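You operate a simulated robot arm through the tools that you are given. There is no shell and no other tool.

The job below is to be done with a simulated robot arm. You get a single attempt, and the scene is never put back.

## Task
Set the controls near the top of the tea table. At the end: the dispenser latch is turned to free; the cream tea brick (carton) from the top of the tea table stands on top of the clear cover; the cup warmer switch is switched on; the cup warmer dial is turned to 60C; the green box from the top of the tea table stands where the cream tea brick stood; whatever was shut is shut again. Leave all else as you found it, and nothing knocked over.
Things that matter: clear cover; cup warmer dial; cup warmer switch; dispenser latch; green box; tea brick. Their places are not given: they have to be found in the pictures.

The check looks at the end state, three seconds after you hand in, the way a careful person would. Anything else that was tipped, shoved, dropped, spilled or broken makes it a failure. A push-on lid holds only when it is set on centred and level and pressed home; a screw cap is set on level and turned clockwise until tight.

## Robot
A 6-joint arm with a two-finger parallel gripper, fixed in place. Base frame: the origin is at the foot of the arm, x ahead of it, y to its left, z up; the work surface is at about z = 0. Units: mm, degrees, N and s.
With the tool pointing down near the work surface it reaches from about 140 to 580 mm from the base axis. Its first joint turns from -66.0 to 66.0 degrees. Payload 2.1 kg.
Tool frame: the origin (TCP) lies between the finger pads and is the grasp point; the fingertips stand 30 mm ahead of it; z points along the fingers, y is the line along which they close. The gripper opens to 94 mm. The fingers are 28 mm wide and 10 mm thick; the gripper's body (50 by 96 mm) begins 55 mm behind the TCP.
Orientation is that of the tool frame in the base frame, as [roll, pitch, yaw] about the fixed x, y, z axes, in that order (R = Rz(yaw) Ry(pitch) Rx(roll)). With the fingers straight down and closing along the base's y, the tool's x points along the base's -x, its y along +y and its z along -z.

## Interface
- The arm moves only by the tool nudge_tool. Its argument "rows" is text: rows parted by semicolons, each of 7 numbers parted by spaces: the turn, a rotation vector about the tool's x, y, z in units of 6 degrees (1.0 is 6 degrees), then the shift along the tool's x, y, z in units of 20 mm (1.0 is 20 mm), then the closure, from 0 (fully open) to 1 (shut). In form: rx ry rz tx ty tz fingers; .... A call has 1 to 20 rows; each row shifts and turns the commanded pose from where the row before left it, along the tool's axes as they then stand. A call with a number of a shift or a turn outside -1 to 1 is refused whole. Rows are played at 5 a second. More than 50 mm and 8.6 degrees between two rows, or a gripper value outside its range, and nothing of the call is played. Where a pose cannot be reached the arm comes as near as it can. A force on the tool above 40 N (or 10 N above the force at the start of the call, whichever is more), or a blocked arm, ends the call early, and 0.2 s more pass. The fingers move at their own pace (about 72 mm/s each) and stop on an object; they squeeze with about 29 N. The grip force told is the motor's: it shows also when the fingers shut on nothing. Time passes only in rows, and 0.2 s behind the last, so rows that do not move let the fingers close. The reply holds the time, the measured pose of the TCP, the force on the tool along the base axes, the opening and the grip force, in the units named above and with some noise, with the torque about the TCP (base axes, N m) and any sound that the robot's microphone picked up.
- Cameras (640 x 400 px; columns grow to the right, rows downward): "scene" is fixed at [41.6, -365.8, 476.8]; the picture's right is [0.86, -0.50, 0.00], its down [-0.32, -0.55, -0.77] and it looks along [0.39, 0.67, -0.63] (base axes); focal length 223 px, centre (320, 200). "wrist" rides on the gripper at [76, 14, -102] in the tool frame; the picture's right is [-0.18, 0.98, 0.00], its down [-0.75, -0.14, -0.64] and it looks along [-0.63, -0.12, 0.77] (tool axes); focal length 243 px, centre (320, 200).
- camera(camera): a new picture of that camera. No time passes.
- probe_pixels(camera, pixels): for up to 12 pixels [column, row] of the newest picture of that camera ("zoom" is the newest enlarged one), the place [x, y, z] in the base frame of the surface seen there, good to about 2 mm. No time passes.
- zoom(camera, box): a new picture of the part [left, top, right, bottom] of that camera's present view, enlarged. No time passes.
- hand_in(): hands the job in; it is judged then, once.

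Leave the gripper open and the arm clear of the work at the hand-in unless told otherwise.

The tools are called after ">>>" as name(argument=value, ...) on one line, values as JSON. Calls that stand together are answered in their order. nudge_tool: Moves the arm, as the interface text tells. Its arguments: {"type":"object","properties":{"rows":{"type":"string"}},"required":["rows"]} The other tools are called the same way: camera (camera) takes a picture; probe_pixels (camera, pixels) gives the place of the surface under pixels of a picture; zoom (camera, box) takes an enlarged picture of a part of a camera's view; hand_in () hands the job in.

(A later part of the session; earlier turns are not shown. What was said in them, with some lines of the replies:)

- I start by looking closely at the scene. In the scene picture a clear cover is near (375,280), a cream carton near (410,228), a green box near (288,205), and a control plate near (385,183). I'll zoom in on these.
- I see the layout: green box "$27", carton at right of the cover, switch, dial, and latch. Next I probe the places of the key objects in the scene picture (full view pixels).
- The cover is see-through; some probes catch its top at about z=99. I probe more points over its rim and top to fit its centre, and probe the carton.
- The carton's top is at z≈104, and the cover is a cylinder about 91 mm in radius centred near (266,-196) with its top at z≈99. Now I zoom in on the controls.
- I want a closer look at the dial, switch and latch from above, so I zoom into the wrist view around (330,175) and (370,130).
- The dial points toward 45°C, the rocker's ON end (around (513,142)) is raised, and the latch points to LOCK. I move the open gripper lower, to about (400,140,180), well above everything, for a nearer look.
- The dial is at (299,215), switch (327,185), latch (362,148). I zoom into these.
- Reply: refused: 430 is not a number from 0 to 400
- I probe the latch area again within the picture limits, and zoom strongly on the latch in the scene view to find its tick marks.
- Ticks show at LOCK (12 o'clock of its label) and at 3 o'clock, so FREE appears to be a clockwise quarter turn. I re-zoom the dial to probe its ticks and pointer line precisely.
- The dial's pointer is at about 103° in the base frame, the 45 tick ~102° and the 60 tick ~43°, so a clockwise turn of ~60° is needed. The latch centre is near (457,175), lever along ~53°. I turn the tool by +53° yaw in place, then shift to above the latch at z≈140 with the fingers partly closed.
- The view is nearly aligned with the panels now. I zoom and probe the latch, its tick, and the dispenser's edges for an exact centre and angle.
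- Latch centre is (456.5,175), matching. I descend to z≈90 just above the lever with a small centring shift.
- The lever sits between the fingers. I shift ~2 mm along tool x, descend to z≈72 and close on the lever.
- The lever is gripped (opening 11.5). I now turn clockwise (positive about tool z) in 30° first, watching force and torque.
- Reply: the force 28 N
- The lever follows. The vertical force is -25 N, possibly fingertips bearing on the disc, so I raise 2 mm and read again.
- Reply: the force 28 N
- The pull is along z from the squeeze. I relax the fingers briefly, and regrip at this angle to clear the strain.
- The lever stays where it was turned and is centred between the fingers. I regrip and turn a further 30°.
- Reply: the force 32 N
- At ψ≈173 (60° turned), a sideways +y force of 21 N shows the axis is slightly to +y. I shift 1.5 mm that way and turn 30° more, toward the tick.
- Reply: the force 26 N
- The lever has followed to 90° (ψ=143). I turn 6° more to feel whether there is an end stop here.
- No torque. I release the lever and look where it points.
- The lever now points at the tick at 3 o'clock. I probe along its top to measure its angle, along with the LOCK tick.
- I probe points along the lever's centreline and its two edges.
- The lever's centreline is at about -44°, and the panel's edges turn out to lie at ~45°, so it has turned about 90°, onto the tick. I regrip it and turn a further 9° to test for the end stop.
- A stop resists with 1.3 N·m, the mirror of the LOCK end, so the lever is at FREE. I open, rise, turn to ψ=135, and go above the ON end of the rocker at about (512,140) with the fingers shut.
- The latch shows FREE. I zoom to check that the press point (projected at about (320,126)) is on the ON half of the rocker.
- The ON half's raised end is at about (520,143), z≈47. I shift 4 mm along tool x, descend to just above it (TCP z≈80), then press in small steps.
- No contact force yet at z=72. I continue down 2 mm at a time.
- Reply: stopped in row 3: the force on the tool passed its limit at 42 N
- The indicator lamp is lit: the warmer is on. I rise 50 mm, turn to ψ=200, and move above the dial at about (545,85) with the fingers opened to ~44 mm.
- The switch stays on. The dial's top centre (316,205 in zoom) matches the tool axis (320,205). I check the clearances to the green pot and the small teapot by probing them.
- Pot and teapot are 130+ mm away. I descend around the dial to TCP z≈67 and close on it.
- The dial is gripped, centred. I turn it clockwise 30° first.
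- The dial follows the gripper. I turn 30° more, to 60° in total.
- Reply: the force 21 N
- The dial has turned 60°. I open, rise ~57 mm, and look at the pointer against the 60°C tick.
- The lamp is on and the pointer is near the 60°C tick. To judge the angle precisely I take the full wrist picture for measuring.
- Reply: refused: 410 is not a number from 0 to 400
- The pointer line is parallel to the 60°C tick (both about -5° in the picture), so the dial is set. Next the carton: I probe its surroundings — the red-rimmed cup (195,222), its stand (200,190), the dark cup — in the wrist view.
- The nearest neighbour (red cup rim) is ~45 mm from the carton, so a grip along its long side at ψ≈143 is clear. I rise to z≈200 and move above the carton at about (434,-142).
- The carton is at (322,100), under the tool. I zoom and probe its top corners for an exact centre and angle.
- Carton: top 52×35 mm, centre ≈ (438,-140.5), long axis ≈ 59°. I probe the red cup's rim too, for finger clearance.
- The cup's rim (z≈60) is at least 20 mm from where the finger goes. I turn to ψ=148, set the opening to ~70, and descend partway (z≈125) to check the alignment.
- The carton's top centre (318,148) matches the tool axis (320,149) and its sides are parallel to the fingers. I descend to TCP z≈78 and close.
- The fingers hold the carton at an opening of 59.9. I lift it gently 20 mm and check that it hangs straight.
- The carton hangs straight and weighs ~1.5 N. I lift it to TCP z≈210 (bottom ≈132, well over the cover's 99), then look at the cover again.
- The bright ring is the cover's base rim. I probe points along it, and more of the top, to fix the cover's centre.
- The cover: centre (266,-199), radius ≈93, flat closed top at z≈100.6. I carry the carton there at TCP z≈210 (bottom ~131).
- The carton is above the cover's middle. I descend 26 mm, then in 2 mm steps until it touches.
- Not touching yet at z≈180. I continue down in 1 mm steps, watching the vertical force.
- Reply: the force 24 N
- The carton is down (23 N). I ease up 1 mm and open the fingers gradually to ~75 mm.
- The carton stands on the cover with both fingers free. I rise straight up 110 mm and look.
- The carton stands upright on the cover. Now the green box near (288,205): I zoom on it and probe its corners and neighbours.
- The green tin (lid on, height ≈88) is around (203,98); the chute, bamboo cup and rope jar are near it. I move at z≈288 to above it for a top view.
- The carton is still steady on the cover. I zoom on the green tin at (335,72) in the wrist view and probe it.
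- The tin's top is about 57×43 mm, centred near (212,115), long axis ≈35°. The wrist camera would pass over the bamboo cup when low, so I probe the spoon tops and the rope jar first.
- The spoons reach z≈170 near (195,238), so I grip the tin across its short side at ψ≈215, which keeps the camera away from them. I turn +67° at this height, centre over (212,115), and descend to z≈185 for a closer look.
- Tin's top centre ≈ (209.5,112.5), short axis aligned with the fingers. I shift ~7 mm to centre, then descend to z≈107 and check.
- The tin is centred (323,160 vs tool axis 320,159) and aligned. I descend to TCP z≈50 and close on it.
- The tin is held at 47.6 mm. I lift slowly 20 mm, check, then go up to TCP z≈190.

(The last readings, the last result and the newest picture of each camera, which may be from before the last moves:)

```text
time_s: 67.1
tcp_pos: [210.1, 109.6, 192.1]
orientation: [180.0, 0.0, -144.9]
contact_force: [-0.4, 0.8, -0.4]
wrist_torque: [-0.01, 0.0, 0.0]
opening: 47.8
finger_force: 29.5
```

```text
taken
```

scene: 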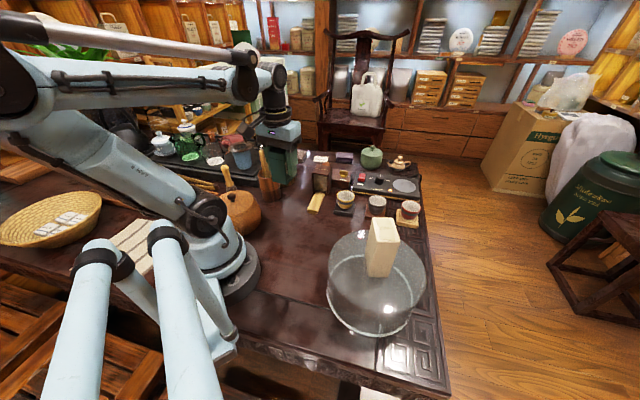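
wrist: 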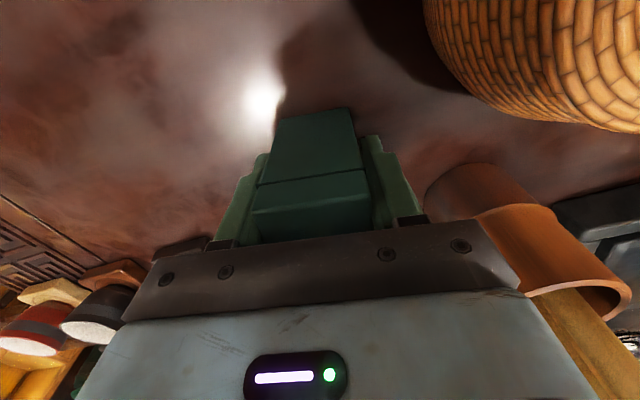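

The tin is lifted whole, lid on. I carry it at z≈192 toward the carton's old spot (438,-140).

>>> nudge_tool(rows="0 0 0 -0.1206 -0.931 0 1;0 0 0 -0.1206 -0.931 0 1;0 0 0 -0.1206 -0.931 0 1;0 0 0 -0.1206 -0.931 0 1;0 0 0 -0.1206 -0.931 0 1;0 0 0 -0.1206 -0.931 0 1;0 0 0 -0.1206 -0.931 0 1;0 0 0 -0.1206 -0.931 0 1;0 0 0 -0.1206 -0.931 0 1;0 0 0 -0.1206 -0.931 0 1;0 0 0 -0.1206 -0.931 0 1;0 0 0 -0.1206 -0.931 0 1;0 0 0 -0.1206 -0.931 0 1;0 0 0 -0.1206 -0.931 0 1;0 0 0 -0.1206 -0.931 0 1;0 0 0 -0.1206 -0.931 0 1;0 0 0 -0.1206 -0.931 0 1;0 0 0 -0.1206 -0.931 0 1;0 0 0 0 0 0 1")

>>> camera(camera="scene")

```text
time_s: 71.1
tcp_pos: [438.1, -140.3, 189.7]
orientation: [179.9, 0.0, -144.9]
contact_force: [0.3, 0.5, 0.4]
wrist_torque: [0.01, -0.01, 0.02]
opening: 47.8
finger_force: 28.9
```

```text
taken
```

scene: 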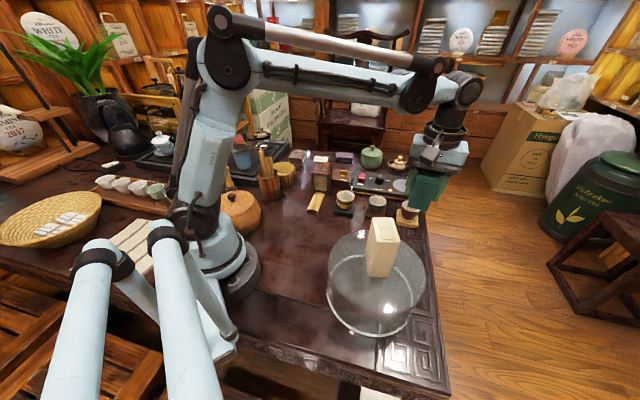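

Over the spot. I turn +23° so that the tin's long axis lies along 58°, as the carton's did, and check the reported angle.

>>> nudge_tool(rows="0 0 -0.958 0 0 0 1;0 0 -0.958 0 0 0 1;0 0 -0.958 0 0 0 1;0 0 -0.958 0 0 0 1;0 0 0 0 0 0 1")

>>> camera(camera="wrist")

>>> zoom(camera="scene", box=[340, 120, 480, 300])

```text
time_s: 72.3
tcp_pos: [437.3, -138.8, 190.6]
orientation: [-180.0, 0.1, -121.7]
contact_force: [-0.1, 0.6, -1.1]
wrist_torque: [0.01, -0.02, 0.01]
opening: 47.9
finger_force: 28.9
```

```text
taken
```

wrist: 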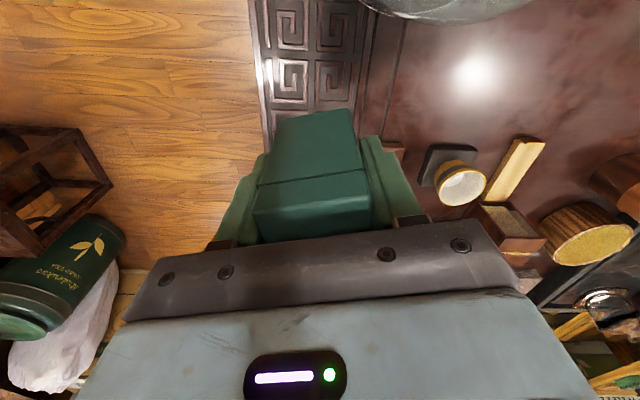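

```text
2.22 times, centred on (410, 210) of scene
```

zoom: 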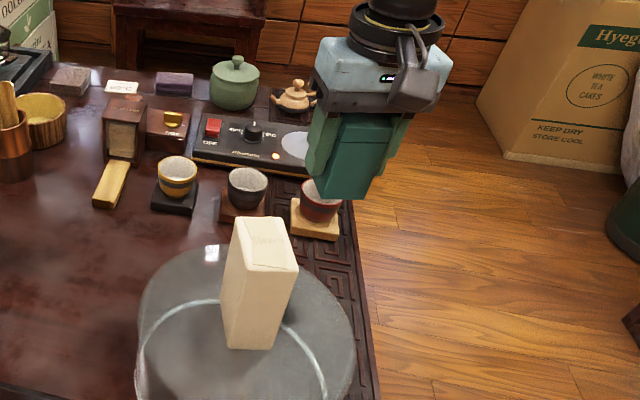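

The tilt is right (ψ≈238). Before lowering I probe the table's edge near the spot, to be sure the whole base will stand on the table.

>>> probe_pixels(camera="wrist", pixels=[[262, 60], [268, 100], [272, 125], [262, 120], [256, 100], [280, 110], [300, 90], [350, 90]])

>>> zoom(camera="scene", box=[390, 190, 450, 270])

>>> probe_pixels(camera="zoom", pixels=[[320, 130], [335, 170], [340, 200], [350, 240], [310, 170], [320, 240], [290, 200], [330, 145], [300, 120], [280, 130]])

```text
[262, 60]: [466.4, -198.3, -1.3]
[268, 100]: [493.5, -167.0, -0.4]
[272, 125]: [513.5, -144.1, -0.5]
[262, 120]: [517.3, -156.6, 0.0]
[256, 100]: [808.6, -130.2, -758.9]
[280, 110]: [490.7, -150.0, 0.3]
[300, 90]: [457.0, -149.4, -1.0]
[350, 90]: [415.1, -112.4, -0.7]
```

```text
5.00 times, centred on (420, 230) of scene
```

zoom: 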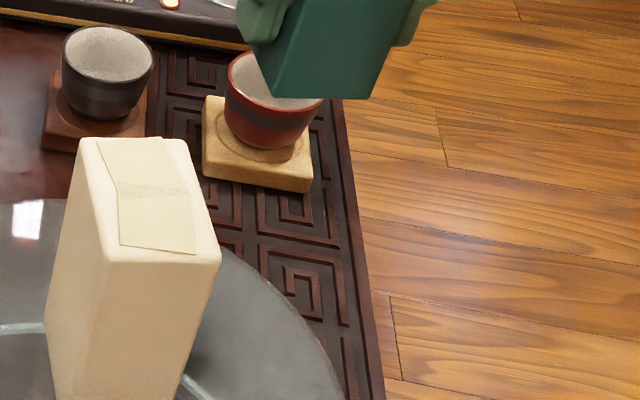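

```text
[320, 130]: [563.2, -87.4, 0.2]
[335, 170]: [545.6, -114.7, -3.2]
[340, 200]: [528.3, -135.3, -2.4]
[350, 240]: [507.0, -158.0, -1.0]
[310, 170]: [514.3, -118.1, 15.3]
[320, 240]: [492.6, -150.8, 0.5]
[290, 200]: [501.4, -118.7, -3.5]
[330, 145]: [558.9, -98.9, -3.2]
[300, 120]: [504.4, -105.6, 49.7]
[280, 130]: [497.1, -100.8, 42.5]
```

There's 30+ mm to the cup stand and more to the table's edge. I lower the tin 130 mm to TCP z≈60.

>>> nudge_tool(rows="0 0 0 0.075 0 0.8 1;0 0 0 0 0 0.9 1;0 0 0 0 0 0.9 1;0 0 0 0 0 0.9 1;0 0 0 0 0 0.9 1;0 0 0 0 0 0.9 1;0 0 0 0 0 0.8 1;0 0 0 0 0 0.3 1;0 0 0 0 0 0 1")

>>> camera(camera="wrist")

>>> zoom(camera="scene", box=[360, 150, 460, 260])

```text
time_s: 74.3
tcp_pos: [436.4, -140.1, 62.6]
orientation: [179.9, 0.0, -121.9]
contact_force: [0.1, -1.0, -1.6]
wrist_torque: [0.0, 0.0, 0.0]
opening: 47.7
finger_force: 29.0
```

```text
taken
```

wrist: 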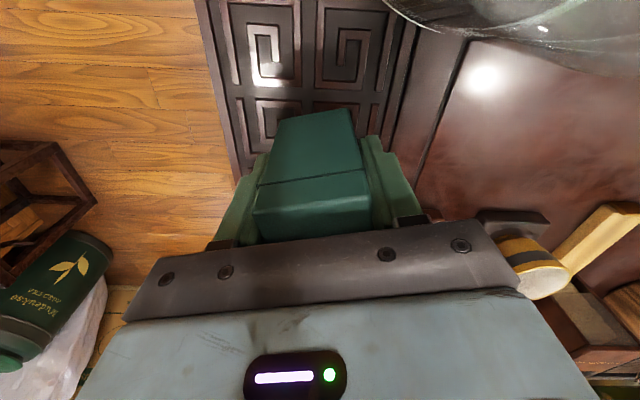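

```text
3.64 times, centred on (410, 205) of scene
```

zoom: 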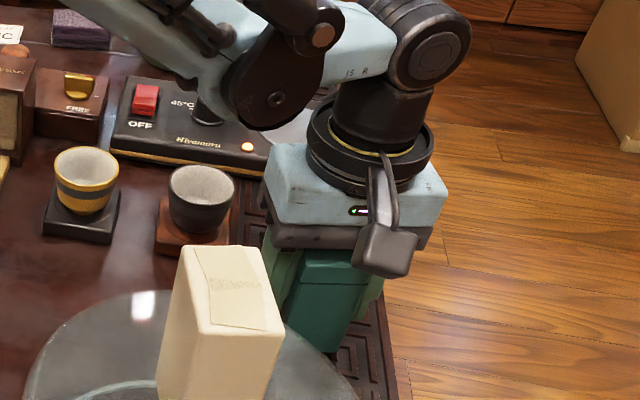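

The camera stalk and arm are clear of the carton. I lower 10 mm more, then by ~1.5 mm steps to contact.

>>> nudge_tool(rows="0 0 0 0 0 0.25 1;0 0 0 0 0 0.25 1;0 0 0 0 0 0 1")

>>> nudge_tool(rows="0 0 0 0 0 0.08 1;0 0 0 0 0 0 1")

>>> nudge_tool(rows="0 0 0 0 0 0.05 1;0 0 0 0 0 0 1")

```text
time_s: 75.1
tcp_pos: [436.9, -140.6, 53.1]
orientation: [180.0, 0.0, -121.9]
contact_force: [0.7, -1.1, -0.8]
wrist_torque: [-0.01, 0.05, 0.02]
opening: 47.7
finger_force: 28.8
```

```text
time_s: 75.7
tcp_pos: [435.8, -140.3, 51.2]
orientation: [-179.9, 0.0, -121.9]
contact_force: [0.4, 0.3, -0.3]
wrist_torque: [-0.01, 0.0, -0.02]
opening: 47.7
finger_force: 29.3
```

```text
time_s: 76.3
tcp_pos: [436.0, -142.2, 50.4]
orientation: [-180.0, 0.0, -121.9]
contact_force: [-0.3, 0.4, 0.1]
wrist_torque: [-0.01, 0.01, -0.03]
opening: 47.6
finger_force: 28.8
```

>>> nudge_tool(rows="0 0 0 0 0 0.05 1;0 0 0 0 0 0 1")

>>> nudge_tool(rows="0 0 0 0 0 0.05 1;0 0 0 0 0 0 1")

```text
time_s: 76.9
tcp_pos: [435.7, -141.1, 48.8]
orientation: [-180.0, 0.0, -122.0]
contact_force: [-0.6, -0.2, 4.5]
wrist_torque: [0.04, -0.02, 0.0]
opening: 47.5
finger_force: 29.3
```

```text
time_s: 77.5
tcp_pos: [434.8, -139.5, 48.8]
orientation: [-180.0, 0.1, -122.0]
contact_force: [0.1, -3.0, 25.7]
wrist_torque: [0.03, 0.0, -0.02]
opening: 47.8
finger_force: 29.1
```

The tin stands on the table (25 N). I ease up 1 mm and open the fingers gradually to ~70 mm.

>>> nudge_tool(rows="0 0 0 0 0 -0.05 1;0 0 0 0 0 0 0.47;0 0 0 0 0 0 0.42;0 0 0 0 0 0 0.36;0 0 0 0 0 0 0.28;0 0 0 0 0 0 0.25;0 0 0 0 0 0 0.25")

>>> camera(camera="wrist")

```text
time_s: 79.1
tcp_pos: [436.0, -139.4, 50.7]
orientation: [-180.0, 0.1, -121.8]
contact_force: [-0.7, 1.0, 0.3]
wrist_torque: [-0.01, 0.04, -0.03]
opening: 70.4
finger_force: 0.1
```

```text
taken
```

wrist: 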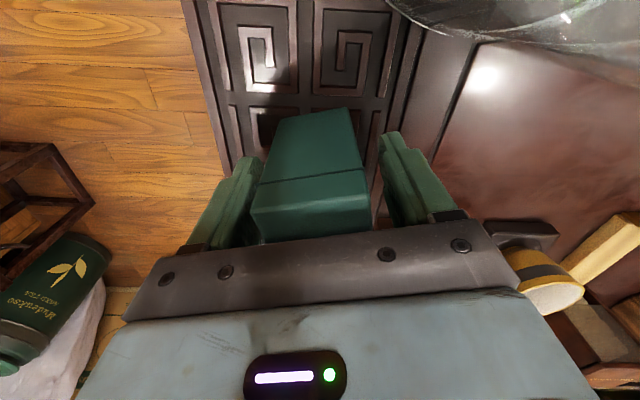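

Both fingers are free of the tin. I rise straight up ~130 mm.

>>> nudge_tool(rows="0 0 0 0 0 -0.4 0.25;0 0 0 0 0 -0.8 0.25;0 0 0 0 0 -0.9 0.25;0 0 0 0 0 -0.9 0.25;0 0 0 0 0 -0.9 0.25;0 0 0 0 0 -0.9 0.25;0 0 0 0 0 -0.9 0.25;0 0 0 0 0 -0.9 0.25;0 0 0 0 0 0 0.25")

>>> camera(camera="wrist")

>>> camera(camera="scene")

```text
time_s: 81.1
tcp_pos: [436.5, -139.3, 183.2]
orientation: [-179.9, 0.0, -121.9]
contact_force: [0.2, 0.0, -0.2]
wrist_torque: [0.01, 0.03, -0.01]
opening: 70.6
finger_force: 0.0
```

```text
taken
```

wrist: 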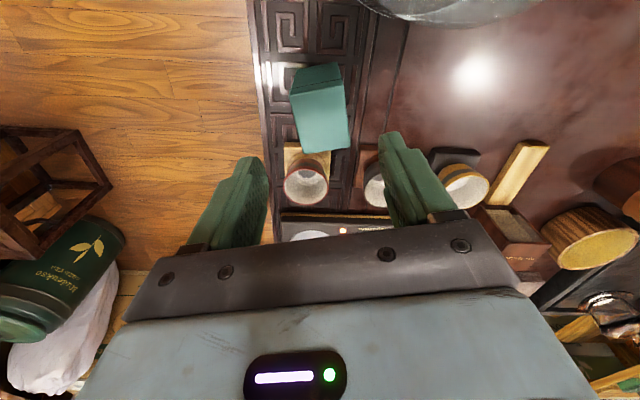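

```text
taken
```

scene: 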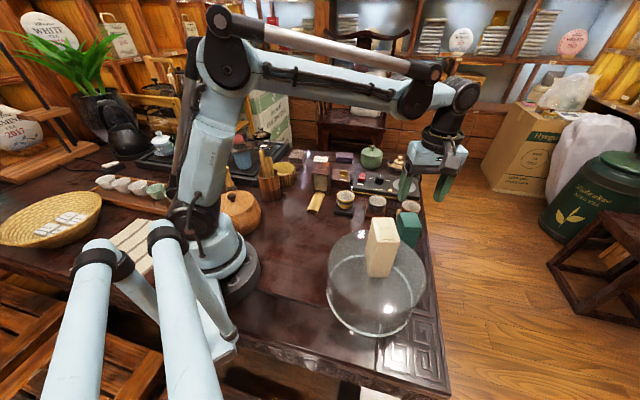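

The tin stands upright. I measure its top centre against the carton's old centre (438,-140.5).

>>> zoom(camera="wrist", box=[260, 50, 390, 170])

>>> probe_pixels(camera="zoom", pixels=[[170, 155], [320, 125], [345, 310], [195, 335], [255, 230], [200, 200], [300, 200], [220, 300], [310, 290], [160, 250], [370, 230], [260, 80]])

>>> zoom(camera="scene", box=[300, 150, 440, 270])

```text
3.33 times, centred on (325, 110) of wrist
```

zoom: 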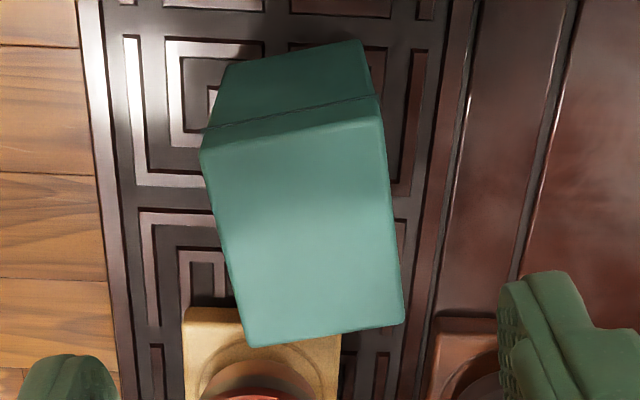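

```text
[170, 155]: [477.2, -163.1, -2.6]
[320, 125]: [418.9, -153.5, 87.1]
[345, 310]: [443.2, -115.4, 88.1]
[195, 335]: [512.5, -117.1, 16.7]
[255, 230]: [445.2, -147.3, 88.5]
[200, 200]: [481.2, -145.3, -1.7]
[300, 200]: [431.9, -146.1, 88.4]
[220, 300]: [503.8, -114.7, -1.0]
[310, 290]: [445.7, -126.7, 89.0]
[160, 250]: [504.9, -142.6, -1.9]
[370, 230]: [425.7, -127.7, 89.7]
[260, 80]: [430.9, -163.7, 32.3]
```

```text
3.33 times, centred on (370, 210) of scene
```

zoom: 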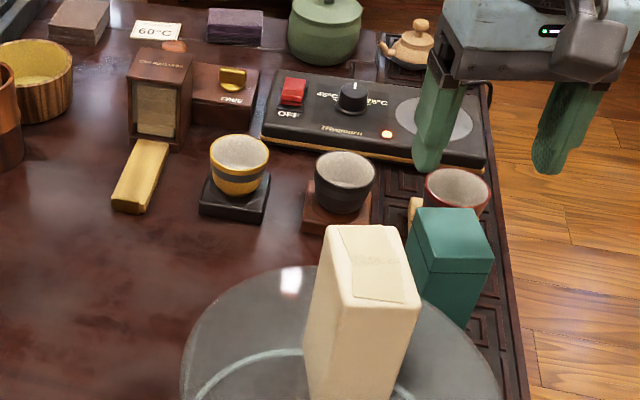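

The tin's centre is at (437,-137), within 3 mm of the carton's old centre. I rise, turn the tool back, open the gripper and retreat toward the starting pose.

>>> nudge_tool(rows="0 0 0 0 0 -0.95 0.25;0 0 0 0 0 -0.95 0.25;0 0 0 0 0 -0.95 0.25;0 0 0 0 0 -0.95 0.25;0 0 0 0 0 -0.95 0.25;0 0 0 0 0 -0.95 0.25;0 0 0 0 0 -0.95 0.25;0 0 0 0 0 -0.95 0;0 0 0.966 0 0 0 0;0 0 0.966 0 0 0 0;0 0 0.966 0 0 0 0;0 0 0.966 0 0 0 0;0 0 0.966 0 0 0 0;0 0 0.966 0 0 0 0;0 0 0.966 0 0 0 0;0 0 0.966 0 0 0 0;0 0 0.966 0 0 0 0;0 0 0.966 0 0 0 0")

>>> nudge_tool(rows="0 0 0 0.385 0.95 0 0;0 0 0 0.385 0.95 0 0;0 0 0 0.385 0.95 0 0;0 0 0 0.385 0.95 0 0;0 0 0 0.385 0.95 0 0;0 0 0 0.385 0.95 0 0;0 0 0 0.385 0.95 0 0;0 0 0 0.385 0.95 0 0;0 0 0 0.385 0.95 0 0;0 0 0 0.385 0.95 0 0;0 0 0 0.385 0.95 0 0;0 0 0 0.385 0.95 0 0;0 0 0 0.385 0.95 0 0;0 0 0 0 0 0 0")

>>> camera(camera="scene")

>>> camera(camera="wrist")

```text
time_s: 84.9
tcp_pos: [435.2, -140.5, 332.4]
orientation: [-180.0, 0.0, 180.0]
contact_force: [0.5, -0.1, 0.2]
wrist_torque: [-0.01, -0.06, -0.01]
opening: 93.9
finger_force: 0.1
```

```text
time_s: 87.9
tcp_pos: [336.4, 107.1, 333.7]
orientation: [-180.0, 0.0, -179.9]
contact_force: [0.3, 0.3, 0.3]
wrist_torque: [0.03, 0.0, -0.02]
opening: 93.7
finger_force: 0.0
```

```text
taken
```

scene: 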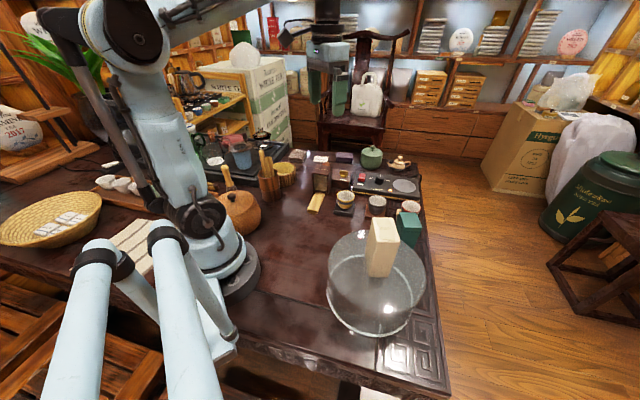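

```text
taken
```

wrist: 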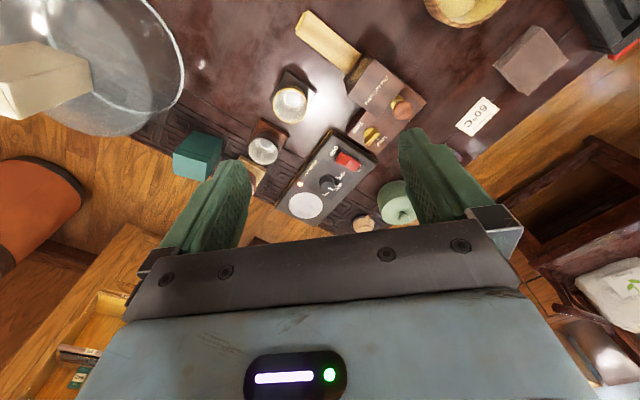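

The arm is back near its start, clear of the work. I do a last check of the controls and the rest by zooming.

>>> zoom(camera="wrist", box=[280, 90, 400, 225])

>>> zoom(camera="scene", box=[250, 130, 450, 255])

>>> zoom(camera="wrist", box=[310, 160, 360, 200])

>>> zoom(camera="scene", box=[320, 205, 440, 345])

```text
2.96 times, centred on (340, 158) of wrist
```

zoom: 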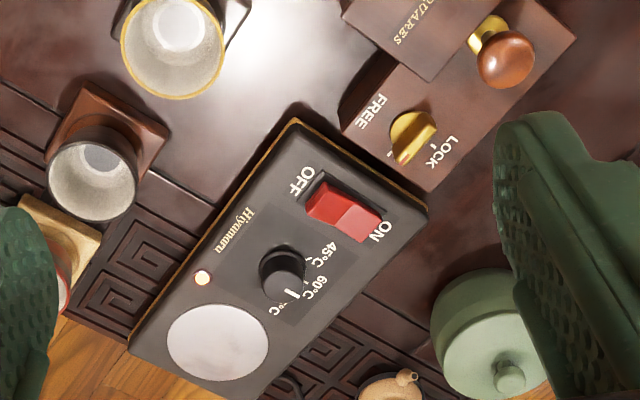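

```text
3.20 times, centred on (350, 192) of scene
```

zoom: 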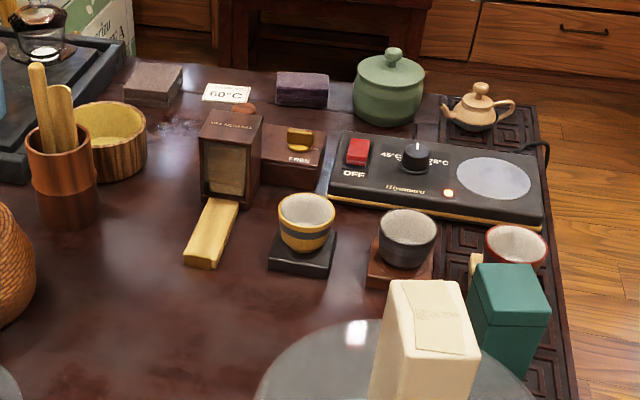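

```text
10.00 times, centred on (335, 180) of wrist
```

zoom: 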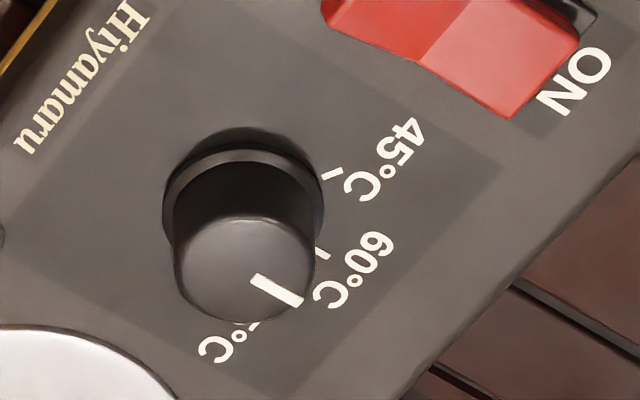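

```text
2.86 times, centred on (380, 275) of scene
```

zoom: 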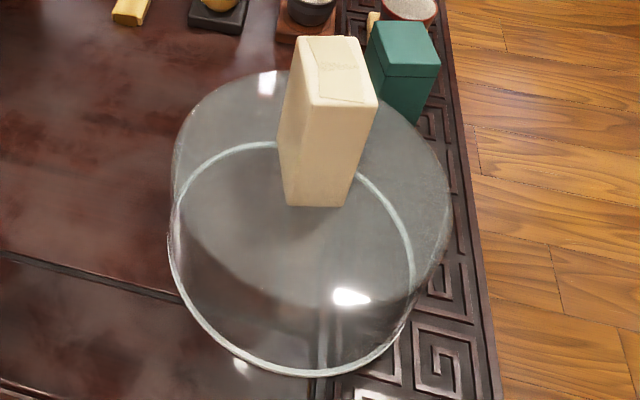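

All goals check out:
- **Latch:** points to its FREE tick, against the stop.
- **Switch:** on, with the lamp lit.
- **Dial:** points along the 60°C tick.
- **Carton:** stands on the clear cover.
- **Green tin:** stands in the carton's old spot.
- **Everything else:** still in place, and the gripper is open and clear.

I hand in.

>>> hand_in()

```text
The job is handed in.
```

The job is handed in, and my last pictures showed every part of it done:

- **Dispenser latch:** turned a quarter turn clockwise from LOCK until it met its stop. I took that position as FREE because the only other tick mark is there. The word FREE itself is printed a further quarter turn round.
- **Cup warmer switch:** on, with its lamp lit.
- **Cup warmer dial:** turned 60° clockwise; its pointer line now runs along the 60°C tick.
- **Cream tea brick:** standing upright near the centre of the clear cover's top.
- **Green box:** standing upright with its lid on, about 3 mm from the brick's old centre and lined up with its long side.

I opened nothing, so nothing needed shutting. I saw nothing else moved or knocked over. The arm is back near its start, with the gripper open and clear of the work.
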